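You operate a simulated robot arm through the tools that you are given. There is no shell and no other tool. Be economical: measure what you need, move in short steps, check, and stop when the job is done.

You run a simulated robot arm. Do the job below in one go: nothing can be reset, and whatever is moved stays where it is left.

JOB
Dust the patch on the dresser, then lay the yellow soap there.
Fine: first move the wooden cube between the valet tray's marks; the dust pad goes in the end bay by the red mark; leave other cubes alone.

It is judged by the outcome, as a careful person would: the job done as asked, and still so three seconds after it is handed in. It fails if anything else is knocked over, pushed out of place, dropped, spilled or broken.

ROBOT AND FRAMES
A 7-joint arm with a two-finger parallel gripper, fixed in place. Base frame: the origin is at the foot of the arm, x ahead of it, y to its left, z up. Lengths are in cm, angles in degrees, forces in N, time in s.
With the tool pointing down near the work surface it reaches from about 24 to 68 cm from the base axis. Its first joint turns from -66.0 to 66.0 degrees. Payload 2.4 kg.
Tool frame: the origin (TCP) lies between the finger pads and is the grasp point; the fingertips stand 3 cm ahead of it; z points along the fingers, y is the line along which they close. Largest opening 9.4 cm; finger width 2.8, thickness 1; the body of the gripper, 5 by 9.6 cm, starts 5.5 cm behind the TCP.
Orientation is that of the tool frame in the base frame, as a unit quaternion [x, y, z, w]. With the fingers straight down and closing along the base's y, the tool's x points along the base's -x, its y along +y and its z along -z.

CONTROLS
- The arm moves only by the tool move_arm. Its argument "commands" is a list of rows, each a list of 7 numbers: the turn, a rotation vector about the tool's x, y, z in degrees, then the shift along the tool's x, y, z in cm, then the gripper command, from -1 (shut) to 1 (fully open), values between in proportion. In form: [[wx, wy, wz, dx, dy, dz, grip], ...]. A call has 1 to 20 rows; each row shifts and turns the commanded pose from where the row before left it, along the tool's axes as they then stand. Each row takes 0.2 s and may step no farther than 5 cm and 8.6 degrees from the row before; otherwise, or with a gripper value out of range, the whole call is refused. A pose out of reach is approached as far as the arm can. The call stops where the force on the tool passes 40 N (or 10 N more than at its start, if that is more) or the arm is blocked; 0.2 s more then pass. The fingers move at their own pace (about 15.3 cm/s each) and stop on an object; they squeeze with about 31 N. The grip force told is the motor's: it shows also when the fingers shut on nothing. Time passes only in rows, and 0.2 s behind the last, so rows that do not move let the fingers close. It gives the time, the measured TCP pose, the force on the tool (base axes), the opening and the grip force at its end, in the units of the frame above (readings bear some noise).
- Cameras (640 x 400 px; columns grow to the right, rows downward): "scene" is fixed at [1.22, 45.41, 143.45]; the picture's right is [-0.95, -0.32, 0.00], its down [-0.22, 0.65, -0.73] and it looks along [0.23, -0.69, -0.69] (base axes); focal length 358 px, centre (320, 200). "wrist" rides on the gripper at [-3.7, 0, -5.8] in the tool frame; the picture's right is [0.00, -1.00, 0.00], its down [0.97, 0.00, -0.24] and it looks along [0.24, 0.00, 0.97] (tool axes); focal length 218 px, centre (320, 200). There is no depth. A picture from a camera that has moved, and an enlarged one, comes with that camera's place and axes in the base frame and with its lens. The place of the scene camera against the robot may be out by one fixed shift of up to 1.8 cm in any direction.
- get_image(camera): a new picture of that camera. No time passes.
- inspect(camera, box): a new picture of the part [left, top, right, bottom] of that camera's present view, enlarged. No time passes.
- close_job(): hands the job in; it is judged then, once.

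Work in short steps. Places have to be worked out from the pictures, the camera data and where the tool is seen: move nearer, look again, correct. Check each grasp and each placing, and mend what went wrong. You have 120 turns and 68 pictures in all, those below and enlarged ones among them. Open the gripper and draw the arm clear of the work before you hand the job in, unless the task says otherwise; then end with one line.

The tools are called after ">>>" by a JSON object that holds its "api" and its "payload". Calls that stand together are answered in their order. move_arm: Moves the arm, as the interface text tells. Its arguments: {"type":"object","properties":{"commands":{"type":"array","items":{"type":"array","items":{"type":"number"}}}},"required":["commands"]} The other tools are called the same way: get_image (camera) takes a picture; inspect (camera, box) takes an enlarged picture of a part of a camera's view; close_job () hands the job in.

At the start:

```text
time: 0.0
ee_pos: [31.49, 8.55, 108.88]
orientation: [0.0, 1.0, 0.0, 0.001]
wrist_force: [-0.5, 0.5, 0.8]
gripper_width: 9.42
grip_force: 0.2
```

scene: 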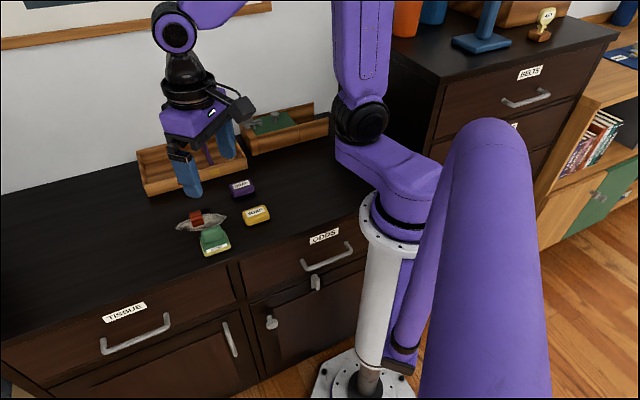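
wrist: 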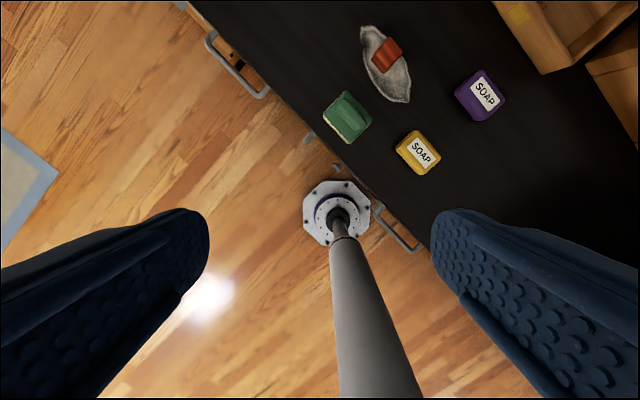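

The arm starts above the floor beside the dresser; the soaps, the tray and the pad lie on the dresser. I enlarge the work area to identify the items.

>>> {"api": "inspect", "payload": {"camera": "scene", "box": [120, 90, 340, 270]}}

>>> {"api": "inspect", "payload": {"camera": "wrist", "box": [300, 0, 640, 210]}}

```text
2.22 times, centred on (230, 180) of scene
camera zoom: at [1.22, 45.41, 143.45], right [-0.95, -0.32, 0.0], down [-0.22, 0.65, -0.73], along [0.23, -0.69, -0.69], focal length 796 px, centre (520, 244)
```

zoom: 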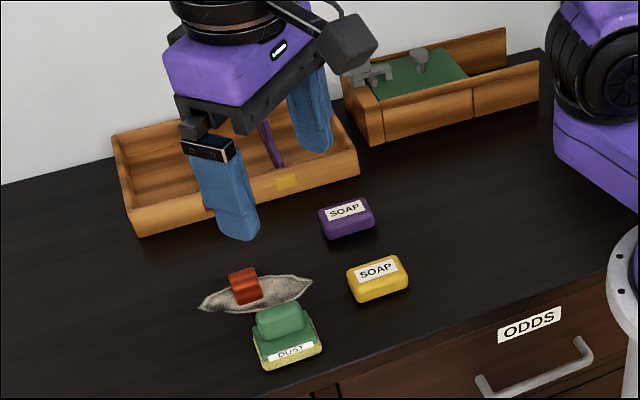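

```text
1.88 times, centred on (470, 105) of wrist
camera zoom: at [35.25, 8.65, 114.58], right [0.0, -1.0, 0.0], down [-0.97, 0.0, 0.24], along [-0.24, 0.0, -0.97], focal length 411 px, centre (38, 379)
```

zoom: 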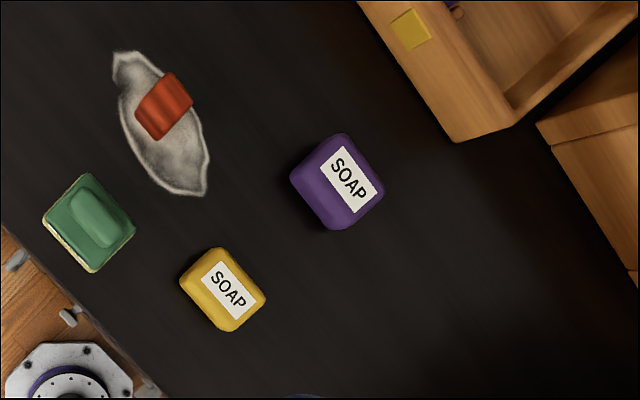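

A red cube sits on the dust patch, and the pad (green, labelled DUST) is beside it. The gripper hides the tray, so I move over the dresser at height to see into it.

>>> {"api": "move_arm", "payload": {"commands": [[0, 0, 0, -2.7, -3.3, 0, 1], [0, 0, 0, -2.7, -3.3, 0, 1], [0, 0, 0, -2.7, -3.3, 0, 1], [0, 0, 0, -2.7, -3.3, 0, 1], [0, 0, 0, -2.7, -3.3, 0, 1]]}}

>>> {"api": "get_image", "payload": {"camera": "wrist"}}

>>> {"api": "get_image", "payload": {"camera": "scene"}}

```text
time: 1.2
ee_pos: [44.94, -8.03, 108.88]
orientation: [0.0, 1.0, 0.0, 0.0]
wrist_force: [-0.2, -0.4, 0.5]
gripper_width: 9.43
grip_force: 0.0
```

```text
63 pictures are left
camera wrist: at [48.7, -8.06, 114.74], right [0.0, -1.0, 0.0], down [-0.97, 0.0, 0.24], along [-0.24, 0.0, -0.97], focal length 218 px, centre (320, 200)
```

wrist: 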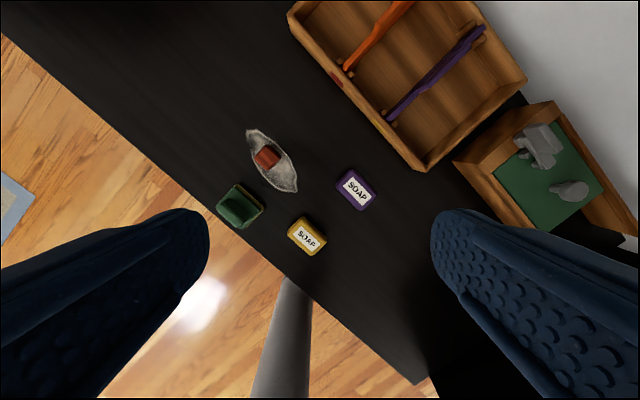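

```text
62 pictures are left
```

scene: 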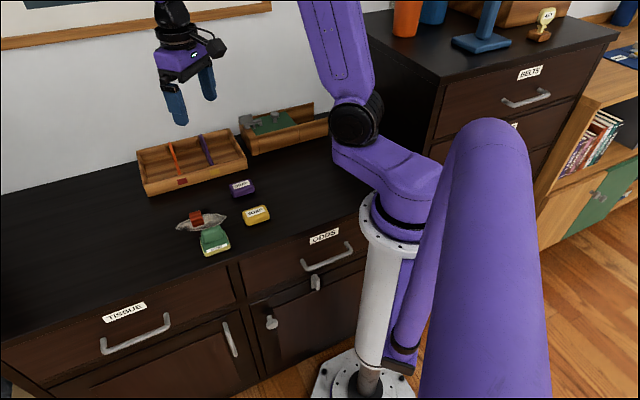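

>>> {"api": "inspect", "payload": {"camera": "wrist", "box": [280, 0, 536, 160]}}

>>> {"api": "inspect", "payload": {"camera": "scene", "box": [130, 100, 290, 200]}}

>>> {"api": "inspect", "payload": {"camera": "wrist", "box": [200, 110, 392, 260]}}

```text
2.50 times, centred on (408, 80) of wrist
camera zoom: at [48.7, -8.06, 114.74], right [0.0, -1.0, 0.0], down [-0.97, 0.0, 0.24], along [-0.24, 0.0, -0.97], focal length 546 px, centre (100, 500)
```

zoom: 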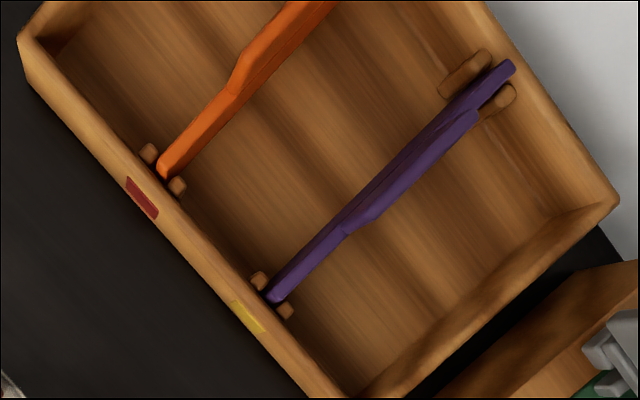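

```text
4.00 times, centred on (210, 150) of scene
camera zoom: at [1.22, 45.41, 143.45], right [-0.95, -0.32, 0.0], down [-0.22, 0.65, -0.73], along [0.23, -0.69, -0.69], focal length 1434 px, centre (760, 400)
```

zoom: 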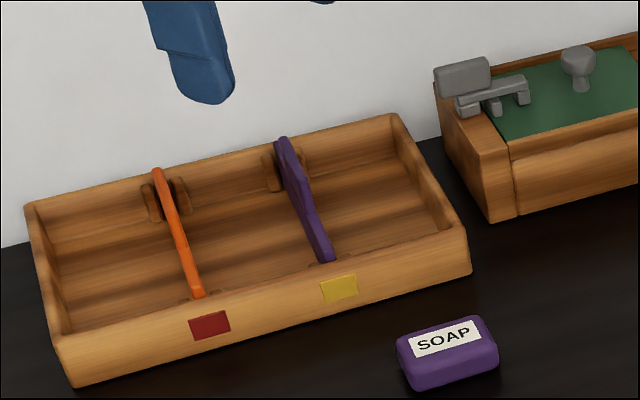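

```text
2.67 times, centred on (296, 185) of wrist
camera zoom: at [48.7, -8.06, 114.74], right [0.0, -1.0, 0.0], down [-0.97, 0.0, 0.24], along [-0.24, 0.0, -0.97], focal length 582 px, centre (384, 240)
```

zoom: 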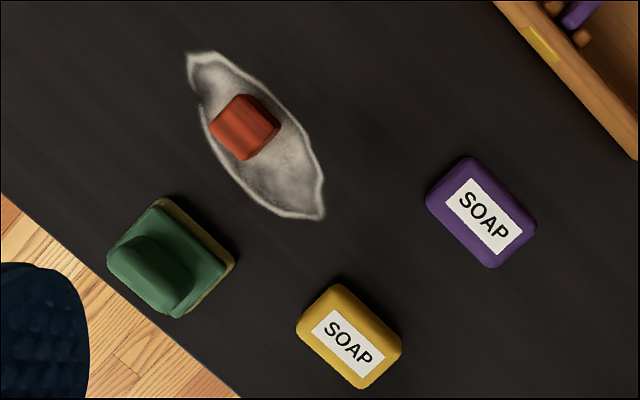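

The tray has three bays; the red mark is at the orange divider, the yellow at the purple one, so the cube goes in the middle bay and the pad in the far-left bay. Everything is laid out at about 45°; I judge the cube at about (47.1, -0.6). I turn the tool to match, with fingers closing across the dresser, and go nearer.

>>> {"api": "move_arm", "payload": {"commands": [[0, 0, -7.5, 0, 0, 0, 1], [0, 0, -7.5, 0, 0, 0, 1], [0, 0, -7.5, 0, 0, 0, 1], [0, 0, -7.5, 0, 0, 0, 1], [0, 0, -7.5, 0, 0, 0, 1], [0, 0, -7.5, 0, 0, 0, 1], [0, 0, 0, -2.27, 1.23, 3, 1], [0, 0, 0, -2.27, 1.23, 3, 1], [0, 0, 0, -2.27, 1.23, 3, 1]]}}

>>> {"api": "get_image", "payload": {"camera": "wrist"}}

```text
time: 3.2
ee_pos: [47.1, -0.32, 99.83]
orientation: [-0.382, 0.924, 0.0, 0.0]
wrist_force: [0.9, 0.2, 0.0]
gripper_width: 9.4
grip_force: 0.1
```

```text
58 pictures are left
camera wrist: at [49.65, 2.25, 105.66], right [0.71, -0.71, 0.0], down [-0.69, -0.69, 0.24], along [-0.17, -0.17, -0.97], focal length 218 px, centre (320, 200)
```

wrist: 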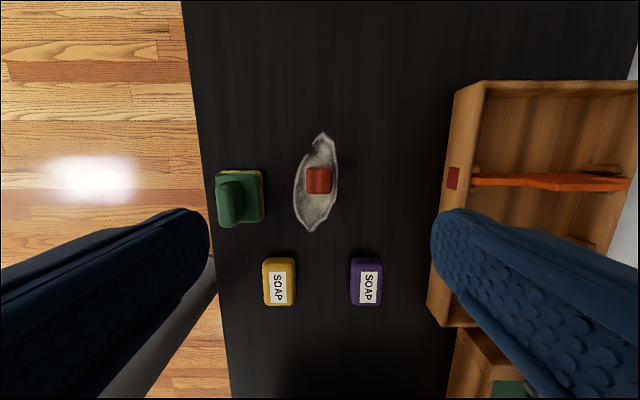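

The picture is now squared up with the dresser. The cube is almost beneath the tool, about 2.6 cm on a side. I half-open the fingers to keep clear of the pad, descend around the cube and close.

>>> {"api": "move_arm", "payload": {"commands": [[0, 0, 0, -0.3, 0.1, 4, 0.1], [0, 0, 0, 0, 0, 4, 0.1], [0, 0, 0, 0, 0, 4, 0.1], [0, 0, 0, 0, 0, 2.4, 0.1], [0, 0, 0, 0, 0, 1.8, 0.1]]}}

>>> {"api": "get_image", "payload": {"camera": "wrist"}}

```text
time: 4.4
ee_pos: [47.19, -0.28, 83.46]
orientation: [-0.383, 0.924, 0.0, 0.0]
wrist_force: [0.2, -1.4, -0.8]
gripper_width: 5.17
grip_force: 0.0
```

```text
57 pictures are left
camera wrist: at [49.83, 2.33, 89.35], right [0.71, -0.71, 0.0], down [-0.69, -0.69, 0.24], along [-0.17, -0.17, -0.97], focal length 218 px, centre (320, 200)
```

wrist: 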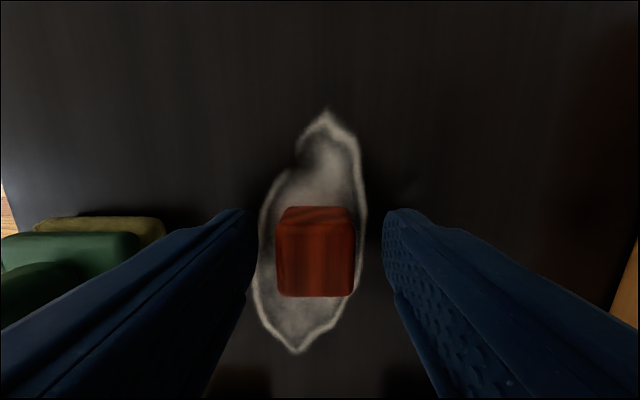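

The cube sits centred between the fingers. I close and lift.

>>> {"api": "move_arm", "payload": {"commands": [[0, 0, 0, 0, 0, 0, -1], [0, 0, 0, 0, 0, 0, -1], [0, 0, 0, 0, 0, 0, -1], [0, 0, 0, 0, 0, -4, -1], [0, 0, 0, 0, 0, -4, -1], [0, 0, 0, 0, 0, -4, -1]]}}

>>> {"api": "get_image", "payload": {"camera": "wrist"}}

```text
time: 5.8
ee_pos: [47.27, -0.4, 95.83]
orientation: [-0.383, 0.924, 0.0, 0.001]
wrist_force: [-0.7, 0.2, -0.1]
gripper_width: 2.65
grip_force: 30.6
```

```text
56 pictures are left
camera wrist: at [49.91, 2.21, 101.64], right [0.71, -0.71, 0.0], down [-0.69, -0.69, 0.24], along [-0.17, -0.17, -0.97], focal length 218 px, centre (320, 200)
```

wrist: 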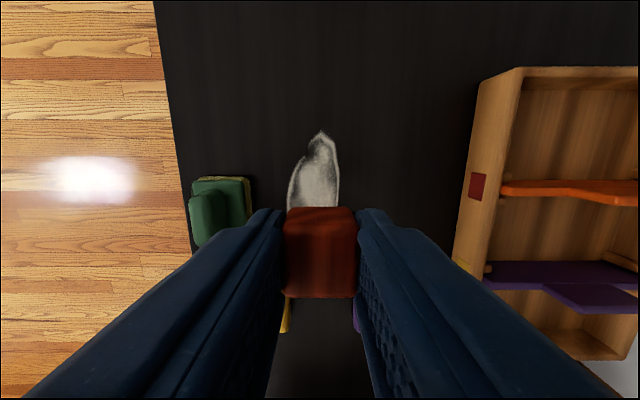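

The cube is held (2.65 cm). The dividers lie at about s=32.9 and 24.5 on the axis along the tray, so I carry the cube high over the middle bay and look.

>>> {"api": "move_arm", "payload": {"commands": [[0, 0, 0, 0.89, -4.16, 0, -1], [0, 0, 0, 0.89, -4.16, 0, -1], [0, 0, 0, 0.89, -4.16, 0, -1], [0, 0, 0, 0.89, -4.16, 0, -1], [0, 0, 0, 0.89, -4.16, 0, -1]]}}

>>> {"api": "get_image", "payload": {"camera": "wrist"}}

>>> {"api": "inspect", "payload": {"camera": "scene", "box": [110, 60, 302, 210]}}

```text
time: 7.0
ee_pos: [58.81, -18.31, 95.89]
orientation: [-0.383, 0.924, 0.0, 0.001]
wrist_force: [0.3, -0.4, -0.1]
gripper_width: 2.61
grip_force: 31.1
```

```text
55 pictures are left
camera wrist: at [61.45, -15.6, 101.62], right [0.71, -0.71, 0.0], down [-0.69, -0.69, 0.24], along [-0.17, -0.17, -0.97], focal length 218 px, centre (320, 200)
```

wrist: 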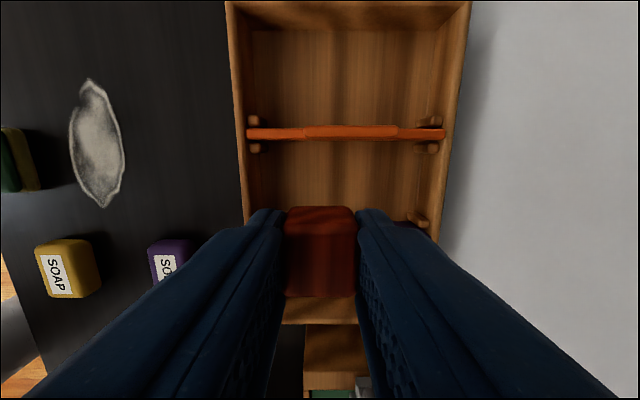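

```text
2.67 times, centred on (206, 135) of scene
camera zoom: at [1.22, 45.41, 143.45], right [-0.95, -0.32, 0.0], down [-0.22, 0.65, -0.73], along [0.23, -0.69, -0.69], focal length 956 px, centre (624, 373)
```

zoom: 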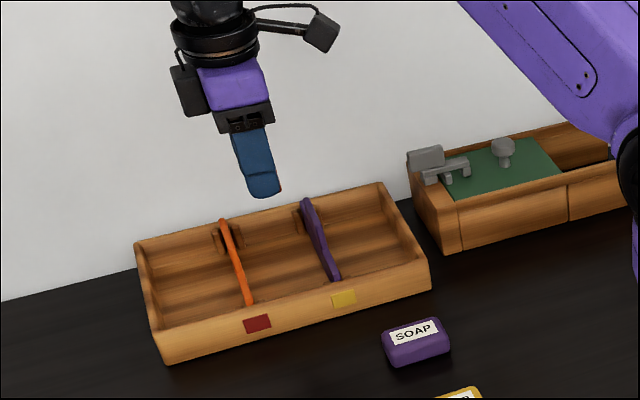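

Cube centred over the middle bay, clear of both dividers. I lower it near the floor of the tray.

>>> {"api": "move_arm", "payload": {"commands": [[0, 0, 0, 0, 0, 4, -1], [0, 0, 0, 0, 0, 4, -1], [0, 0, 0, 0, 0, 2, -1], [0, 0, 0, 0, 0, 0.5, -1]]}}

>>> {"api": "inspect", "payload": {"camera": "scene", "box": [130, 90, 270, 200]}}

>>> {"api": "get_image", "payload": {"camera": "wrist"}}

```text
time: 8.0
ee_pos: [58.79, -18.04, 84.99]
orientation: [-0.383, 0.924, 0.0, -0.001]
wrist_force: [-1.0, 0.3, -0.5]
gripper_width: 2.65
grip_force: 31.4
```

```text
3.64 times, centred on (200, 145) of scene
camera zoom: at [1.22, 45.41, 143.45], right [-0.95, -0.32, 0.0], down [-0.22, 0.65, -0.73], along [0.23, -0.69, -0.69], focal length 1303 px, centre (756, 400)
```

zoom: 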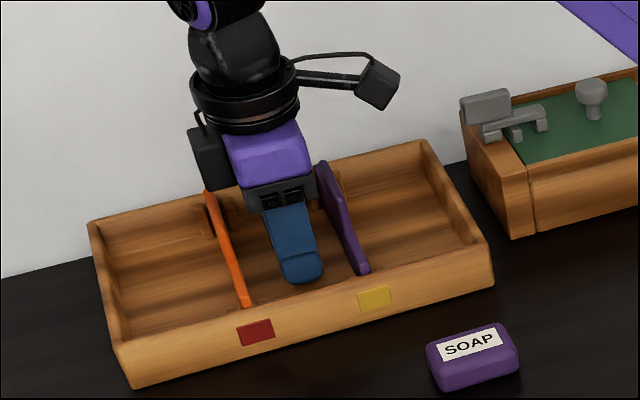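

```text
52 pictures are left
camera wrist: at [61.43, -15.52, 90.85], right [0.71, -0.71, 0.0], down [-0.69, -0.69, 0.24], along [-0.17, -0.17, -0.97], focal length 218 px, centre (320, 200)
```

wrist: 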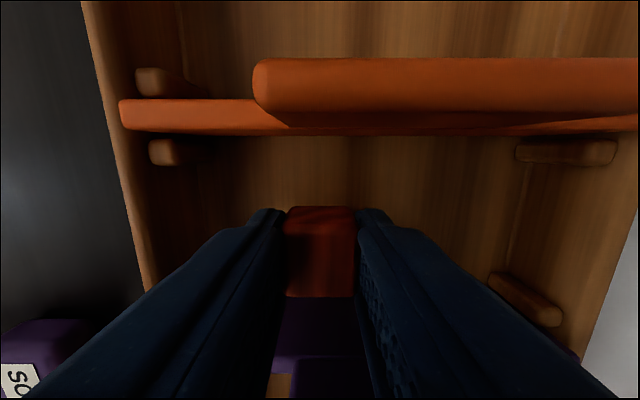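

No contact yet. I creep down to touch the tray floor.

>>> {"api": "move_arm", "payload": {"commands": [[0, 0, 0, 0, 0, 0.3, -1], [0, 0, 0, 0, 0, 0, -1]]}}

>>> {"api": "move_arm", "payload": {"commands": [[0, 0, 0, 0, 0, 0.25, -1], [0, 0, 0, 0, 0, 0, -1]]}}

```text
time: 8.6
ee_pos: [58.87, -18.03, 84.76]
orientation: [-0.383, 0.924, 0.0, 0.001]
wrist_force: [0.2, -1.2, -0.4]
gripper_width: 2.62
grip_force: 31.1
```

```text
time: 9.2
ee_pos: [58.89, -18.03, 84.53]
orientation: [-0.383, 0.924, 0.0, 0.001]
wrist_force: [0.0, 0.4, 0.0]
gripper_width: 2.61
grip_force: 30.6
```

Still free; two more small steps.

>>> {"api": "move_arm", "payload": {"commands": [[0, 0, 0, 0, 0, 0.25, -1], [0, 0, 0, 0, 0, 0, -1]]}}

>>> {"api": "move_arm", "payload": {"commands": [[0, 0, 0, 0, 0, 0.2, -1], [0, 0, 0, 0, 0, 0, -1]]}}

```text
time: 9.8
ee_pos: [58.82, -17.97, 84.31]
orientation: [-0.383, 0.924, 0.0, 0.0]
wrist_force: [0.0, -0.6, -0.7]
gripper_width: 2.64
grip_force: 31.0
```

```text
time: 10.4
ee_pos: [58.85, -17.98, 84.08]
orientation: [-0.382, 0.924, 0.001, 0.0]
wrist_force: [-1.2, 0.7, 3.4]
gripper_width: 2.63
grip_force: 30.8
```

Light contact with the floor (about 3 N). I release and lift straight up, with the fingers only partly open.

>>> {"api": "move_arm", "payload": {"commands": [[0, 0, 0, 0, 0, 0, 0.0], [0, 0, 0, 0, 0, 0, 0.0], [0, 0, 0, 0, 0, -3, 0.0], [0, 0, 0, 0, 0, -4, 0.0], [0, 0, 0, 0, 0, -5, 0.0], [0, 0, 0, 0, 0, -4, 0.0]]}}

>>> {"api": "get_image", "payload": {"camera": "wrist"}}

```text
time: 11.8
ee_pos: [58.88, -18.22, 100.05]
orientation: [-0.383, 0.924, 0.0, 0.0]
wrist_force: [-0.4, -0.6, -0.5]
gripper_width: 4.71
grip_force: 0.1
```

```text
51 pictures are left
camera wrist: at [61.49, -15.58, 105.82], right [0.71, -0.71, 0.0], down [-0.69, -0.69, 0.24], along [-0.17, -0.17, -0.97], focal length 218 px, centre (320, 200)
```

wrist: 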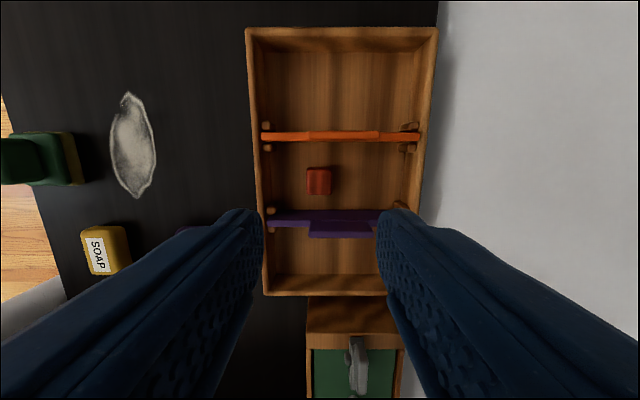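

The cube stands in the middle bay and both dividers are untouched. Next I go above the dust pad.

>>> {"api": "move_arm", "payload": {"commands": [[0, 0, 0, -0.29, 4.34, 0, 0], [0, 0, 0, -0.29, 4.34, 0, 0], [0, 0, 0, -0.29, 4.34, 0, 0], [0, 0, 0, -0.29, 4.34, 0, 0], [0, 0, 0, -0.29, 4.34, 0, 0], [0, 0, 0, -0.29, 4.34, 0, 0], [0, 0, 0, -0.29, 4.34, 0, 0], [0, 0, 0, 0, 0, 0, 0]]}}

>>> {"api": "get_image", "payload": {"camera": "wrist"}}

>>> {"api": "inspect", "payload": {"camera": "scene", "box": [150, 170, 310, 270]}}

```text
time: 13.6
ee_pos: [39.15, 4.92, 99.99]
orientation: [-0.383, 0.924, 0.0, -0.001]
wrist_force: [-0.6, 0.2, 0.0]
gripper_width: 4.7
grip_force: 0.0
```

```text
50 pictures are left
camera wrist: at [41.71, 7.59, 105.74], right [0.71, -0.71, 0.0], down [-0.69, -0.69, 0.24], along [-0.17, -0.17, -0.97], focal length 218 px, centre (320, 200)
```

wrist: 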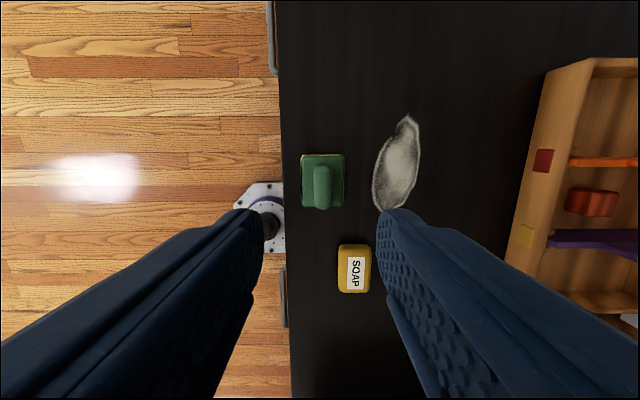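

```text
4.00 times, centred on (230, 220) of scene
camera zoom: at [1.22, 45.41, 143.45], right [-0.95, -0.32, 0.0], down [-0.22, 0.65, -0.73], along [0.23, -0.69, -0.69], focal length 1434 px, centre (680, 120)
```

zoom: 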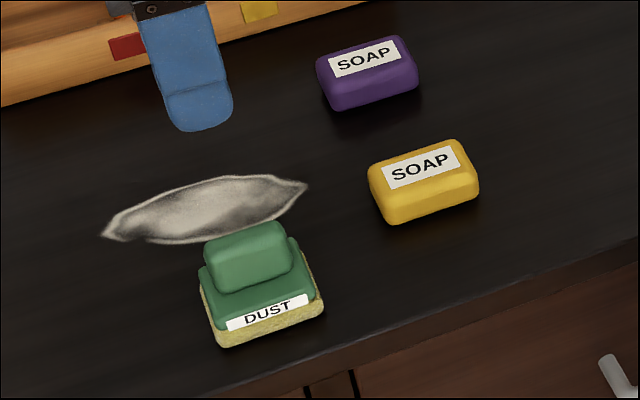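

The pad is about 5 × 6 cm with a handle roughly 1.7 cm thick, right under the tool at s≈31.0, r≈24.3. I lower partway and check.

>>> {"api": "move_arm", "payload": {"commands": [[0, 0, 0, 0.2, -0.1, 4, 0], [0, 0, 0, 0, 0, 4, 0], [0, 0, 0, 0, 0, 3, 0], [0, 0, 0, 0, 0, 0, 0]]}}

>>> {"api": "get_image", "payload": {"camera": "wrist"}}

>>> {"api": "inspect", "payload": {"camera": "scene", "box": [150, 170, 310, 270]}}

```text
time: 14.6
ee_pos: [39.11, 4.69, 88.87]
orientation: [-0.382, 0.924, 0.0, 0.0]
wrist_force: [-1.4, -0.2, -1.0]
gripper_width: 4.73
grip_force: 0.0
```

```text
48 pictures are left
camera wrist: at [41.69, 7.31, 94.72], right [0.71, -0.71, 0.0], down [-0.69, -0.69, 0.24], along [-0.17, -0.17, -0.97], focal length 218 px, centre (320, 200)
```

wrist: 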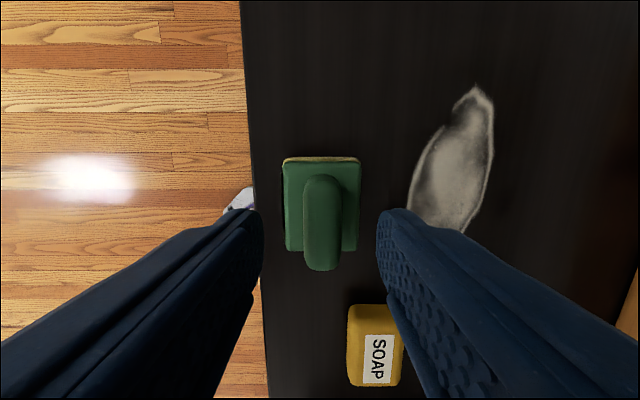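

```text
4.00 times, centred on (230, 220) of scene
camera zoom: at [1.22, 45.41, 143.45], right [-0.95, -0.32, 0.0], down [-0.22, 0.65, -0.73], along [0.23, -0.69, -0.69], focal length 1434 px, centre (680, 120)
```

zoom: 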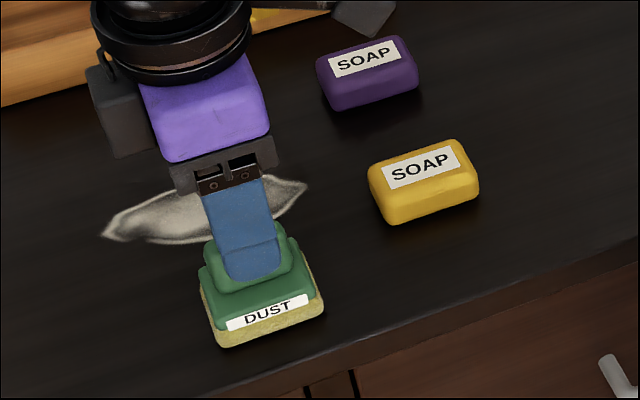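

Handle is centred between the fingers. I descend further so the tips straddle it, stopping short of the pad's body.

>>> {"api": "move_arm", "payload": {"commands": [[0, 0, 0, 0, 0, 2, 0], [0, 0, 0, 0, 0, 1, 0], [0, 0, 0, 0, 0, 0.2, 0], [0, 0, 0, 0, 0, 0, 0]]}}

>>> {"api": "inspect", "payload": {"camera": "scene", "box": [150, 170, 310, 270]}}

>>> {"api": "get_image", "payload": {"camera": "wrist"}}

```text
time: 15.6
ee_pos: [38.95, 4.75, 85.77]
orientation: [-0.383, 0.924, 0.0, 0.0]
wrist_force: [0.6, 0.8, -0.2]
gripper_width: 4.71
grip_force: 0.0
```

```text
4.00 times, centred on (230, 220) of scene
camera zoom: at [1.22, 45.41, 143.45], right [-0.95, -0.32, 0.0], down [-0.22, 0.65, -0.73], along [0.23, -0.69, -0.69], focal length 1434 px, centre (680, 120)
```

zoom: 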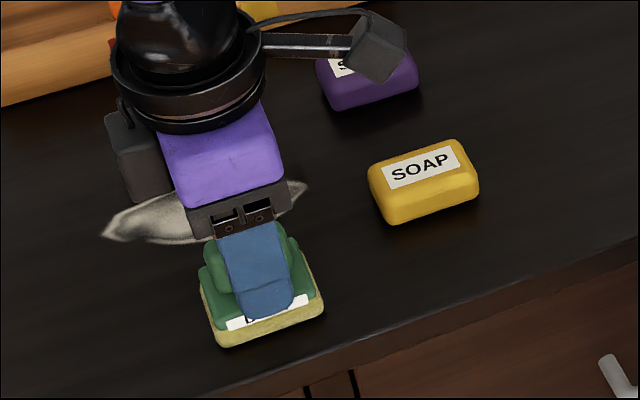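

```text
45 pictures are left
camera wrist: at [41.6, 7.32, 91.71], right [0.71, -0.71, 0.0], down [-0.69, -0.69, 0.24], along [-0.17, -0.17, -0.97], focal length 218 px, centre (320, 200)
```

wrist: 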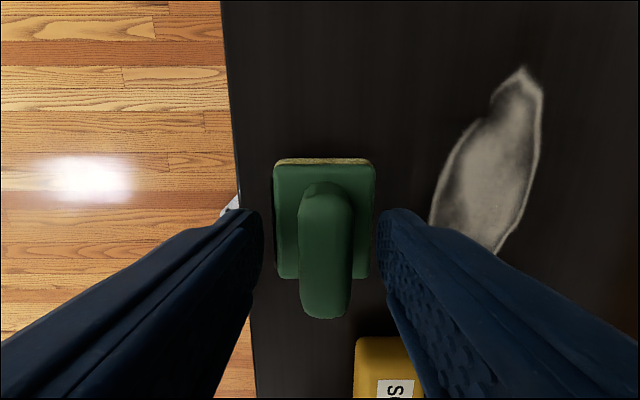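

The tips are beside the handle, no contact with the body. I nudge 0.2 cm to centre and close.

>>> {"api": "move_arm", "payload": {"commands": [[0, 0, 0, 0, -0.2, 0, 0], [0, 0, 0, 0, 0, 0, -1], [0, 0, 0, 0, 0, 0, -1], [0, 0, 0, 0, 0, 0, -1]]}}

>>> {"api": "get_image", "payload": {"camera": "wrist"}}

```text
time: 16.6
ee_pos: [39.09, 4.59, 85.91]
orientation: [-0.383, 0.924, 0.001, 0.0]
wrist_force: [0.5, -0.1, 0.8]
gripper_width: 2.16
grip_force: 30.7
```

```text
44 pictures are left
camera wrist: at [41.68, 7.17, 91.68], right [0.71, -0.71, 0.0], down [-0.69, -0.69, 0.24], along [-0.17, -0.17, -0.97], focal length 218 px, centre (320, 200)
```

wrist: 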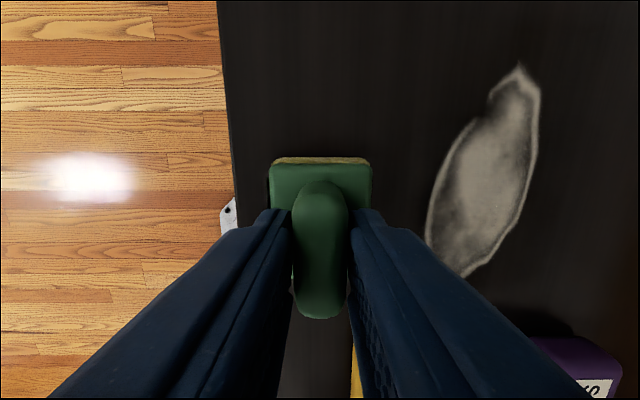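

The handle is gripped (2.16 cm). I lift the pad 3 cm, carry it above the patch's centre, then lower close to the surface.

>>> {"api": "move_arm", "payload": {"commands": [[0, 0, 0, 0, 0, -3, -1], [0, 0, 0, -0.7, -3, 0, -1], [0, 0, 0, -0.7, -3, 0, -1], [0, 0, 0, -0.7, -2.6, 0, -1], [0, 0, 0, 0, 0, 1.5, -1], [0, 0, 0, 0, 0, 1.2, -1], [0, 0, 0, 0, 0, 0, -1]]}}

>>> {"api": "get_image", "payload": {"camera": "wrist"}}

```text
time: 18.2
ee_pos: [46.58, -0.0, 86.23]
orientation: [-0.382, 0.924, 0.0, 0.0]
wrist_force: [0.5, -1.0, -0.5]
gripper_width: 2.18
grip_force: 31.2
```

```text
43 pictures are left
camera wrist: at [49.18, 2.58, 92.02], right [0.71, -0.71, 0.0], down [-0.69, -0.69, 0.24], along [-0.17, -0.17, -0.97], focal length 218 px, centre (320, 200)
```

wrist: 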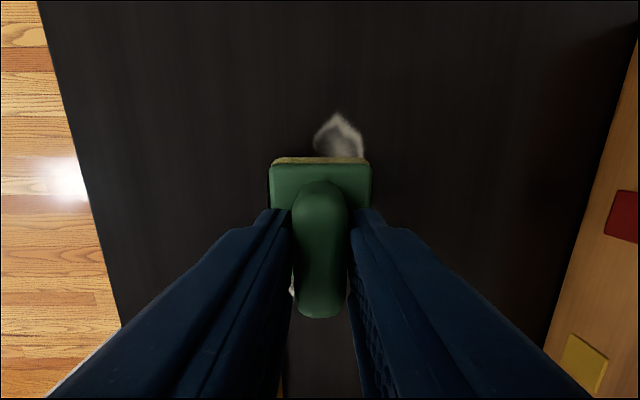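

The pad hangs just above the patch. I press down gently until I feel contact.

>>> {"api": "move_arm", "payload": {"commands": [[0, 0, 0, 0, 0, 0.3, -1], [0, 0, 0, 0, 0, 0.1, -1], [0, 0, 0, 0, 0, 0, -1]]}}

>>> {"api": "move_arm", "payload": {"commands": [[0, 0, 0, 0, 0, 0.15, -1], [0, 0, 0, 0, 0, 0, -1]]}}

```text
time: 19.0
ee_pos: [46.55, 0.11, 85.86]
orientation: [-0.383, 0.924, -0.001, 0.0]
wrist_force: [-1.9, -1.5, 9.2]
gripper_width: 2.17
grip_force: 30.7
```

```text
time: 19.6
ee_pos: [46.63, 0.1, 85.71]
orientation: [-0.383, 0.924, -0.001, 0.002]
wrist_force: [0.8, -3.8, 28.2]
gripper_width: 2.15
grip_force: 30.9
```

Contact at 85.86; 28 N is more than needed, so I ease off and take a first wipe towards the far end and back.

>>> {"api": "move_arm", "payload": {"commands": [[0, 0, 0, 0, 0, -0.12, -1], [0, 0, 0, -1.1, 0, 0, -1], [0, 0, 0, -1.1, 0, 0, -1], [0, 0, 0, -1.1, 0, 0, -1], [0, 0, 0, 0, 0, 0, -1], [0, 0, 0, 1.3, 0, 0, -1], [0, 0, 0, 1.3, 0, 0, -1], [0, 0, 0, 1.3, 0, 0, -1], [0, 0, 0, 1.3, 0, 0, -1], [0, 0, 0, 1.3, 0, 0, -1], [0, 0, 0, 1.3, 0, 0, -1], [0, 0, 0, 0, 0, 0, -1]]}}

>>> {"api": "get_image", "payload": {"camera": "wrist"}}

>>> {"api": "inspect", "payload": {"camera": "scene", "box": [150, 170, 310, 270]}}

```text
time: 22.2
ee_pos: [43.24, -3.11, 85.9]
orientation: [-0.384, 0.923, -0.001, 0.0]
wrist_force: [0.5, 1.3, -0.9]
gripper_width: 2.16
grip_force: 30.8
```

```text
42 pictures are left
camera wrist: at [45.83, -0.55, 91.73], right [0.71, -0.71, 0.0], down [-0.69, -0.69, 0.24], along [-0.17, -0.17, -0.97], focal length 218 px, centre (320, 200)
```

wrist: 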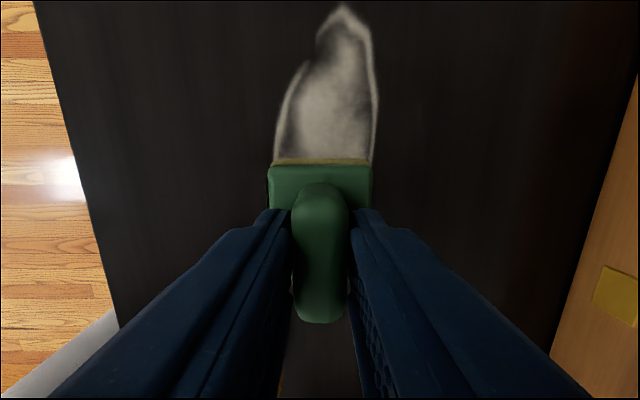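

```text
4.00 times, centred on (230, 220) of scene
camera zoom: at [1.22, 45.41, 143.45], right [-0.95, -0.32, 0.0], down [-0.22, 0.65, -0.73], along [0.23, -0.69, -0.69], focal length 1434 px, centre (680, 120)
```

zoom: 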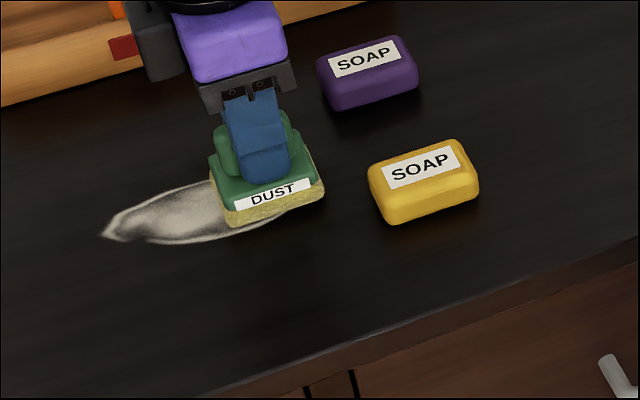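

The force fell to nothing, so the pad was only skimming and the patch looks unchanged. I press down again and wipe with real contact.

>>> {"api": "move_arm", "payload": {"commands": [[0, 0, 0, 0, 0, 0.12, -1], [0, 0, 0, 0, 0, 0, -1]]}}

>>> {"api": "move_arm", "payload": {"commands": [[0, 0, 0, -1, 0, 0.02, -1], [0, 0, 0, -1, 0, 0, -1], [0, 0, 0, 0, 0, 0, -1]]}}

```text
time: 22.8
ee_pos: [43.39, -3.15, 85.57]
orientation: [-0.382, 0.924, 0.0, 0.001]
wrist_force: [-1.0, -1.3, -1.0]
gripper_width: 2.16
grip_force: 31.1
```

```text
time: 23.6
ee_pos: [44.45, -1.7, 85.61]
orientation: [-0.382, 0.924, 0.0, -0.001]
wrist_force: [-6.3, -11.3, 26.6]
gripper_width: 2.14
grip_force: 31.3
```

Now there is real pressure (27 N) with friction. I continue the stroke and then check the patch.

>>> {"api": "move_arm", "payload": {"commands": [[0, 0, 0, -1, 0, 0, -1], [0, 0, 0, -1, 0, 0, -1], [0, 0, 0, -1, 0, 0, -1], [0, 0, 0, -1, 0, 0, -1], [0, 0, 0, -1, 0, 0, -1], [0, 0, 0, -1, 0, 0, -1], [0, 0, 0, 0, 0, 0, -1]]}}

>>> {"api": "inspect", "payload": {"camera": "scene", "box": [150, 170, 310, 270]}}

>>> {"api": "get_image", "payload": {"camera": "wrist"}}

```text
time: 25.2
ee_pos: [48.97, 2.5, 85.58]
orientation: [-0.382, 0.924, 0.001, 0.0]
wrist_force: [-6.4, -8.6, 25.0]
gripper_width: 2.16
grip_force: 30.6
```

```text
4.00 times, centred on (230, 220) of scene
camera zoom: at [1.16, 45.39, 143.46], right [-0.95, -0.32, 0.0], down [-0.22, 0.65, -0.73], along [0.23, -0.69, -0.69], focal length 1434 px, centre (680, 120)
```

zoom: 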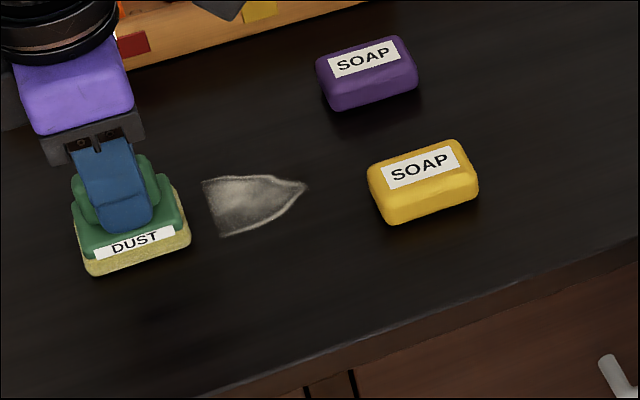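

```text
39 pictures are left
camera wrist: at [51.54, 5.07, 91.4], right [0.71, -0.71, 0.0], down [-0.69, -0.69, 0.24], along [-0.17, -0.17, -0.97], focal length 218 px, centre (320, 200)
```

wrist: 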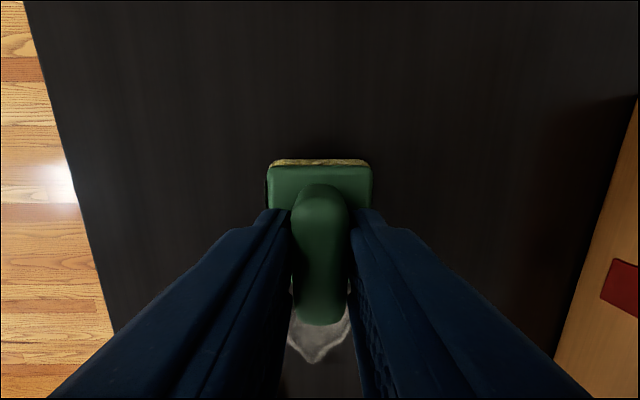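

Wiping works with that pressure; the half covered is clean. I stroke back over the remaining part.

>>> {"api": "move_arm", "payload": {"commands": [[0, 0, 0, 1, 0, 0, -1], [0, 0, 0, 1, 0, 0, -1], [0, 0, 0, 1, 0, 0, -1], [0, 0, 0, 1, 0, 0, -1], [0, 0, 0, 0, 0, 0, -1]]}}

>>> {"api": "move_arm", "payload": {"commands": [[0, 0, 0, 1, 0, 0.02, -1], [0, 0, 0, 1, 0, 0, -1], [0, 0, 0, 0.5, 0, 0, -1], [0, 0, 0, 0, 0, 0, -1]]}}

>>> {"api": "inspect", "payload": {"camera": "scene", "box": [150, 170, 310, 270]}}

```text
time: 26.4
ee_pos: [46.26, -0.29, 85.61]
orientation: [-0.383, 0.924, 0.0, 0.0]
wrist_force: [2.5, 3.5, 6.1]
gripper_width: 2.16
grip_force: 30.9
```

```text
time: 27.4
ee_pos: [44.52, -2.08, 85.49]
orientation: [-0.383, 0.924, -0.001, 0.0]
wrist_force: [2.1, 2.6, 6.1]
gripper_width: 2.17
grip_force: 31.7
```

```text
4.00 times, centred on (230, 220) of scene
camera zoom: at [1.21, 45.41, 143.45], right [-0.95, -0.32, 0.0], down [-0.22, 0.65, -0.73], along [0.23, -0.69, -0.69], focal length 1434 px, centre (680, 120)
```

zoom: 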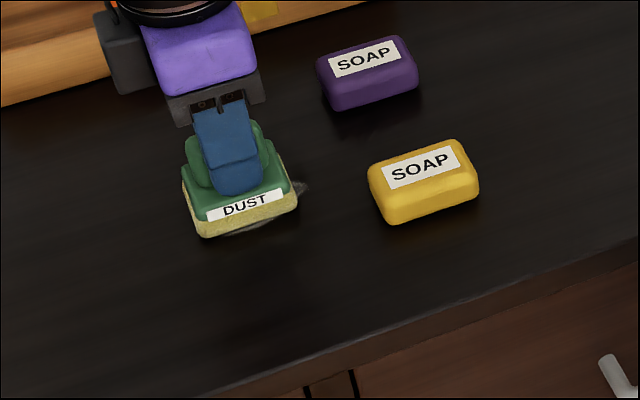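

Pressure dropped to 6 N in this direction, so I press slightly more, reach the near tip and add small sideways strokes.

>>> {"api": "move_arm", "payload": {"commands": [[0, 0, 0, 0.5, 0, 0.08, -1], [0, 0, 0, 0.5, 0, 0, -1], [0, 0, 0, 0.5, 0, 0, -1], [0, 0, 0, 0, 0.5, 0, -1], [0, 0, 0, 0, 0.5, 0, -1], [0, 0, 0, 0, 0, 0, -1]]}}

>>> {"api": "move_arm", "payload": {"commands": [[0, 0, 0, -1, 0, 0, -1], [0, 0, 0, -1, 0, 0, -1], [0, 0, 0, -1, 0, 0, -1], [0, 0, 0, 0, 0, 0, -1]]}}

>>> {"api": "inspect", "payload": {"camera": "scene", "box": [150, 170, 310, 270]}}

```text
time: 28.8
ee_pos: [42.6, -2.55, 85.54]
orientation: [-0.382, 0.924, 0.0, 0.001]
wrist_force: [7.7, -9.2, 25.3]
gripper_width: 2.18
grip_force: 31.2
```

```text
time: 29.8
ee_pos: [44.8, -0.19, 85.48]
orientation: [-0.384, 0.923, 0.0, 0.0]
wrist_force: [-0.1, -0.6, -0.5]
gripper_width: 2.15
grip_force: 31.4
```

```text
4.00 times, centred on (230, 220) of scene
camera zoom: at [1.22, 45.41, 143.45], right [-0.95, -0.32, 0.0], down [-0.22, 0.65, -0.73], along [0.23, -0.69, -0.69], focal length 1434 px, centre (680, 120)
```

zoom: 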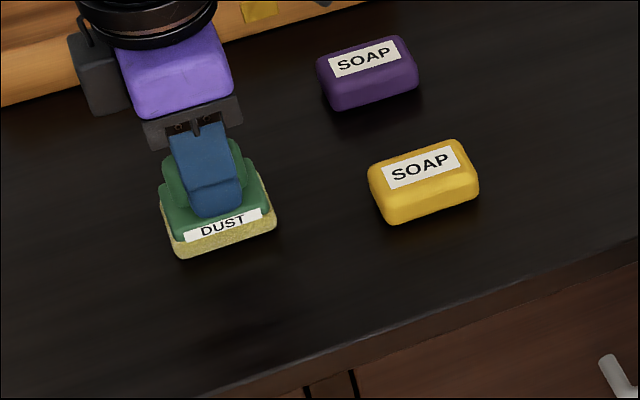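

The patch looks gone. I lift the pad and look at the whole area from above.

>>> {"api": "move_arm", "payload": {"commands": [[0, 0, 0, 0, 0, -3, -1], [0, 0, 0, 0, 0, -4, -1], [0, 0, 0, 0, 0, -4, -1], [0, 0, 0, 4, 0, -3, -1], [0, 0, 0, 0, 0, 0, -1]]}}

>>> {"api": "get_image", "payload": {"camera": "wrist"}}

>>> {"api": "inspect", "payload": {"camera": "scene", "box": [130, 160, 290, 270]}}

```text
time: 31.0
ee_pos: [42.38, -3.12, 99.45]
orientation: [-0.383, 0.924, 0.0, 0.0]
wrist_force: [0.1, 1.0, -0.9]
gripper_width: 2.16
grip_force: 30.4
```

```text
36 pictures are left
camera wrist: at [44.89, -0.63, 105.22], right [0.71, -0.71, 0.0], down [-0.69, -0.69, 0.24], along [-0.17, -0.17, -0.97], focal length 218 px, centre (320, 200)
```

wrist: 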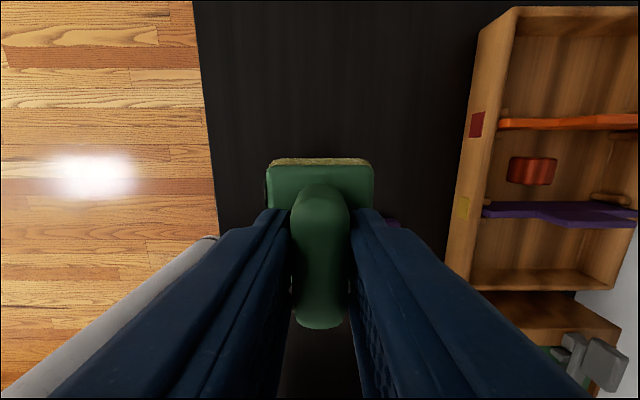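

```text
3.64 times, centred on (210, 215) of scene
camera zoom: at [1.22, 45.41, 143.45], right [-0.95, -0.32, 0.0], down [-0.22, 0.65, -0.73], along [0.23, -0.69, -0.69], focal length 1303 px, centre (720, 146)
```

zoom: 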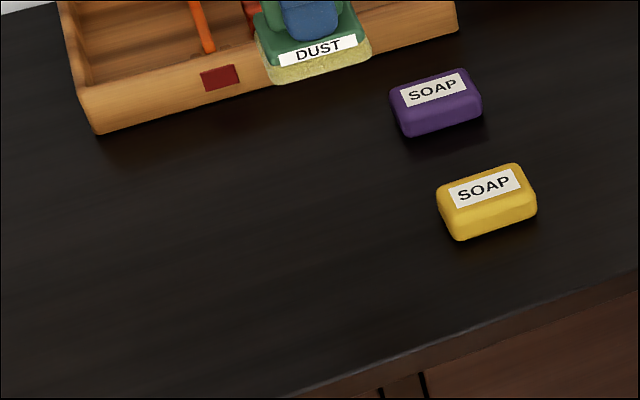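

The dresser is clean. Now I carry the pad high over to the left bay (centre about s=37.3, r=54) and check alignment.

>>> {"api": "move_arm", "payload": {"commands": [[0, 0, 0, -1.59, -3.64, 0, -1], [0, 0, 0, -1.59, -3.64, 0, -1], [0, 0, 0, -1.59, -3.64, 0, -1], [0, 0, 0, -1.59, -3.64, 0, -1], [0, 0, 0, -1.59, -3.64, 0, -1], [0, 0, 0, -1.59, -3.64, 0, -1], [0, 0, 0, 0, 0, 0, -1]]}}

>>> {"api": "get_image", "payload": {"camera": "wrist"}}

>>> {"api": "inspect", "payload": {"camera": "scene", "box": [100, 60, 292, 210]}}

```text
time: 32.6
ee_pos: [64.18, -12.2, 99.57]
orientation: [-0.383, 0.924, 0.001, -0.002]
wrist_force: [0.0, 0.4, -0.3]
gripper_width: 2.15
grip_force: 30.9
```

```text
34 pictures are left
camera wrist: at [66.77, -9.71, 105.4], right [0.71, -0.71, 0.0], down [-0.69, -0.69, 0.24], along [-0.17, -0.17, -0.97], focal length 218 px, centre (320, 200)
```

wrist: 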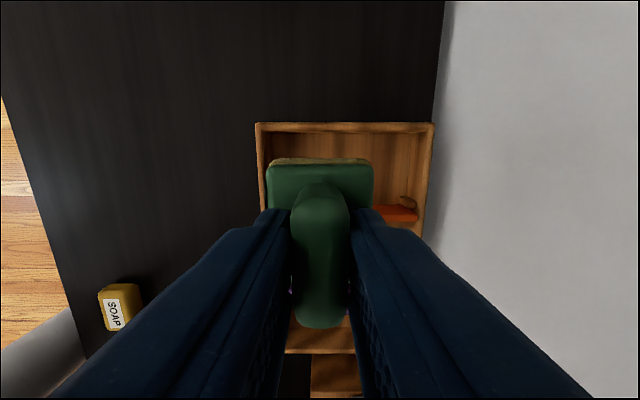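

```text
2.67 times, centred on (196, 135) of scene
camera zoom: at [1.22, 45.41, 143.45], right [-0.95, -0.32, 0.0], down [-0.22, 0.65, -0.73], along [0.23, -0.69, -0.69], focal length 956 px, centre (651, 373)
```

zoom: 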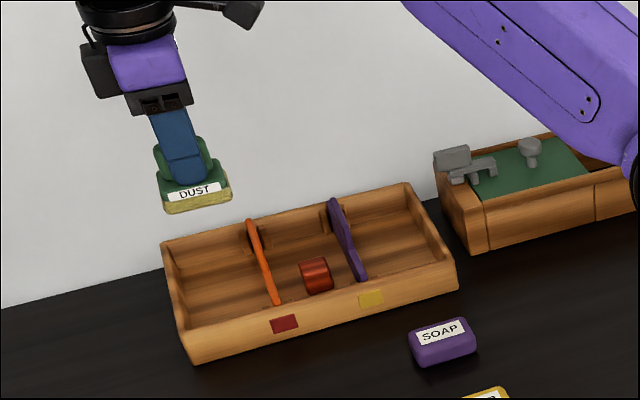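

Pad needs about 0.85 cm more towards the end wall to be centred in the bay. I correct and lower to just above the rim, then check.

>>> {"api": "move_arm", "payload": {"commands": [[0, 0, 0, -0.85, 0, 0, -1], [0, 0, 0, 0, 0, 3, -1], [0, 0, 0, 0, 0, 3, -1], [0, 0, 0, 0, 0, 2, -1], [0, 0, 0, 0, 0, 0, -1]]}}

>>> {"api": "get_image", "payload": {"camera": "wrist"}}

>>> {"api": "inspect", "payload": {"camera": "scene", "box": [100, 60, 292, 210]}}

```text
time: 33.8
ee_pos: [64.73, -11.3, 91.57]
orientation: [-0.383, 0.924, 0.0, 0.0]
wrist_force: [0.4, -0.3, -0.1]
gripper_width: 2.14
grip_force: 31.6
```

```text
32 pictures are left
camera wrist: at [67.28, -8.73, 97.36], right [0.71, -0.71, 0.0], down [-0.69, -0.69, 0.24], along [-0.17, -0.17, -0.97], focal length 218 px, centre (320, 200)
```

wrist: 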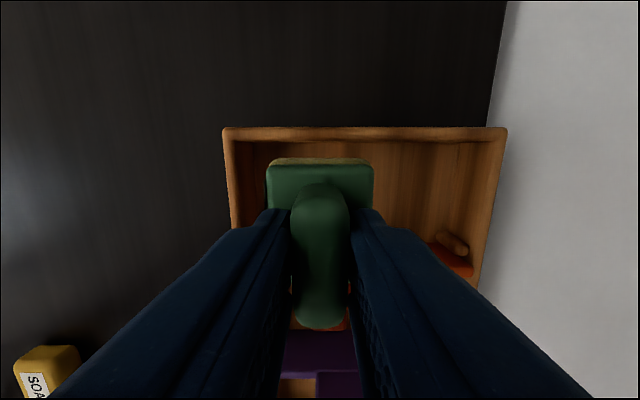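

```text
2.67 times, centred on (196, 135) of scene
camera zoom: at [1.22, 45.41, 143.45], right [-0.95, -0.32, 0.0], down [-0.22, 0.65, -0.73], along [0.23, -0.69, -0.69], focal length 956 px, centre (651, 373)
```

zoom: 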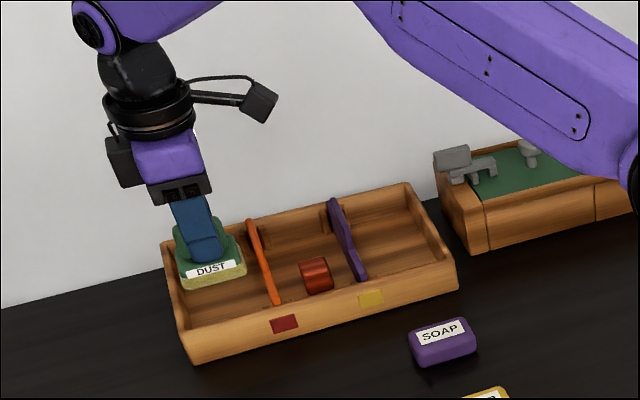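

Clearance about 1 cm either side. I lower towards the floor of the bay.

>>> {"api": "move_arm", "payload": {"commands": [[0, 0, 0, 0, 0, 2, -1], [0, 0, 0, 0, 0, 1.5, -1], [0, 0, 0, 0, 0, 1, -1], [0, 0, 0, 0, 0, 0.4, -1], [0, 0, 0, 0, 0, 0, -1]]}}

>>> {"api": "inspect", "payload": {"camera": "scene", "box": [120, 90, 260, 200]}}

```text
time: 35.0
ee_pos: [64.76, -11.21, 86.6]
orientation: [-0.383, 0.924, 0.0, 0.0]
wrist_force: [-0.2, 0.0, -0.5]
gripper_width: 2.12
grip_force: 31.4
```

```text
3.64 times, centred on (190, 145) of scene
camera zoom: at [1.22, 45.41, 143.45], right [-0.95, -0.32, 0.0], down [-0.22, 0.65, -0.73], along [0.23, -0.69, -0.69], focal length 1303 px, centre (793, 400)
```

zoom: 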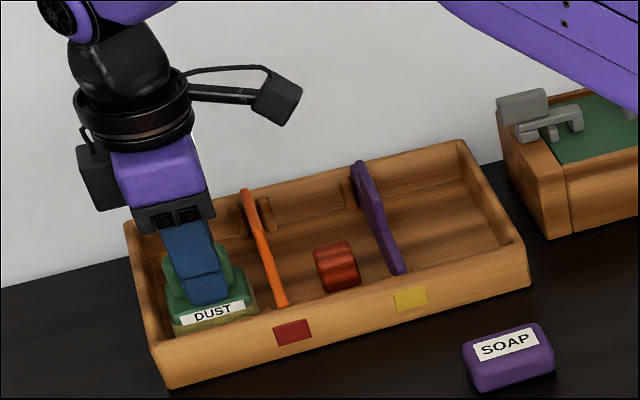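

No contact yet; creeping down.

>>> {"api": "move_arm", "payload": {"commands": [[0, 0, 0, 0, 0, 0.25, -1], [0, 0, 0, 0, 0, 0, -1]]}}

>>> {"api": "move_arm", "payload": {"commands": [[0, 0, 0, 0, 0, 0.2, -1], [0, 0, 0, 0, 0, 0, -1]]}}

```text
time: 35.6
ee_pos: [64.71, -11.29, 86.07]
orientation: [-0.382, 0.924, 0.0, 0.0]
wrist_force: [-0.5, 0.3, -0.9]
gripper_width: 2.16
grip_force: 31.1
```

```text
time: 36.2
ee_pos: [64.62, -11.27, 86.17]
orientation: [-0.383, 0.924, 0.0, 0.0]
wrist_force: [-0.9, -0.5, -1.0]
gripper_width: 2.17
grip_force: 31.4
```

>>> {"api": "move_arm", "payload": {"commands": [[0, 0, 0, 0, 0, 0.15, -1], [0, 0, 0, 0, 0, 0, -1]]}}

>>> {"api": "move_arm", "payload": {"commands": [[0, 0, 0, 0, 0, 0.1, -1], [0, 0, 0, 0, 0, 0, -1]]}}

```text
time: 36.8
ee_pos: [64.68, -11.34, 85.96]
orientation: [-0.383, 0.924, -0.001, 0.0]
wrist_force: [-6.6, 0.2, 15.0]
gripper_width: 2.16
grip_force: 30.5
```

```text
time: 37.4
ee_pos: [64.78, -11.28, 86.03]
orientation: [-0.382, 0.924, -0.002, 0.001]
wrist_force: [-10.1, 1.6, 29.7]
gripper_width: 2.16
grip_force: 30.8
```

The pad rests on the bay floor. I ease the pressure, open partly and lift straight up.

>>> {"api": "move_arm", "payload": {"commands": [[0, 0, 0, 0, 0, -0.15, -1], [0, 0, 0, 0, 0, 0, -0.1], [0, 0, 0, 0, 0, 0, -0.1], [0, 0, 0, 0, 0, -2, -0.1], [0, 0, 0, 0, 0, -4, -0.1], [0, 0, 0, 0, 0, -4, -0.1], [0, 0, 0, 0, 0, -4, -0.1], [0, 0, 0, 0, 0, 0, 0]]}}

>>> {"api": "get_image", "payload": {"camera": "wrist"}}

>>> {"api": "inspect", "payload": {"camera": "scene", "box": [120, 90, 260, 200]}}

```text
time: 39.2
ee_pos: [65.13, -11.52, 99.68]
orientation: [-0.383, 0.924, 0.0, 0.0]
wrist_force: [0.1, 0.0, 0.0]
gripper_width: 4.7
grip_force: 0.1
```

```text
29 pictures are left
camera wrist: at [67.7, -8.9, 105.58], right [0.71, -0.71, 0.0], down [-0.69, -0.69, 0.24], along [-0.17, -0.17, -0.97], focal length 218 px, centre (320, 200)
```

wrist: 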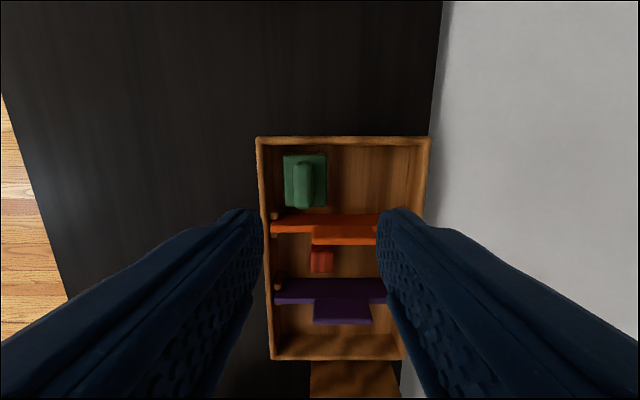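

```text
3.64 times, centred on (190, 145) of scene
camera zoom: at [1.22, 45.41, 143.45], right [-0.95, -0.32, 0.0], down [-0.22, 0.65, -0.73], along [0.23, -0.69, -0.69], focal length 1303 px, centre (793, 400)
```

zoom: 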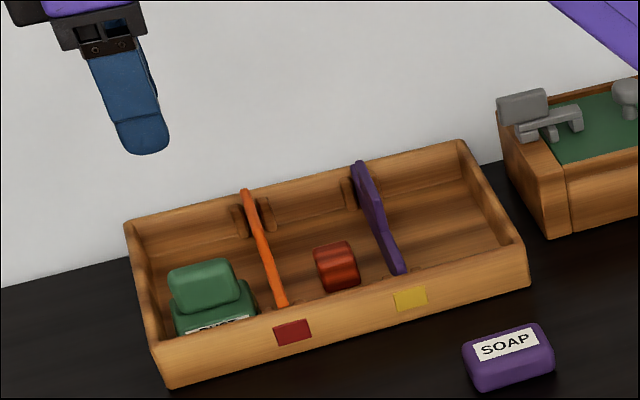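

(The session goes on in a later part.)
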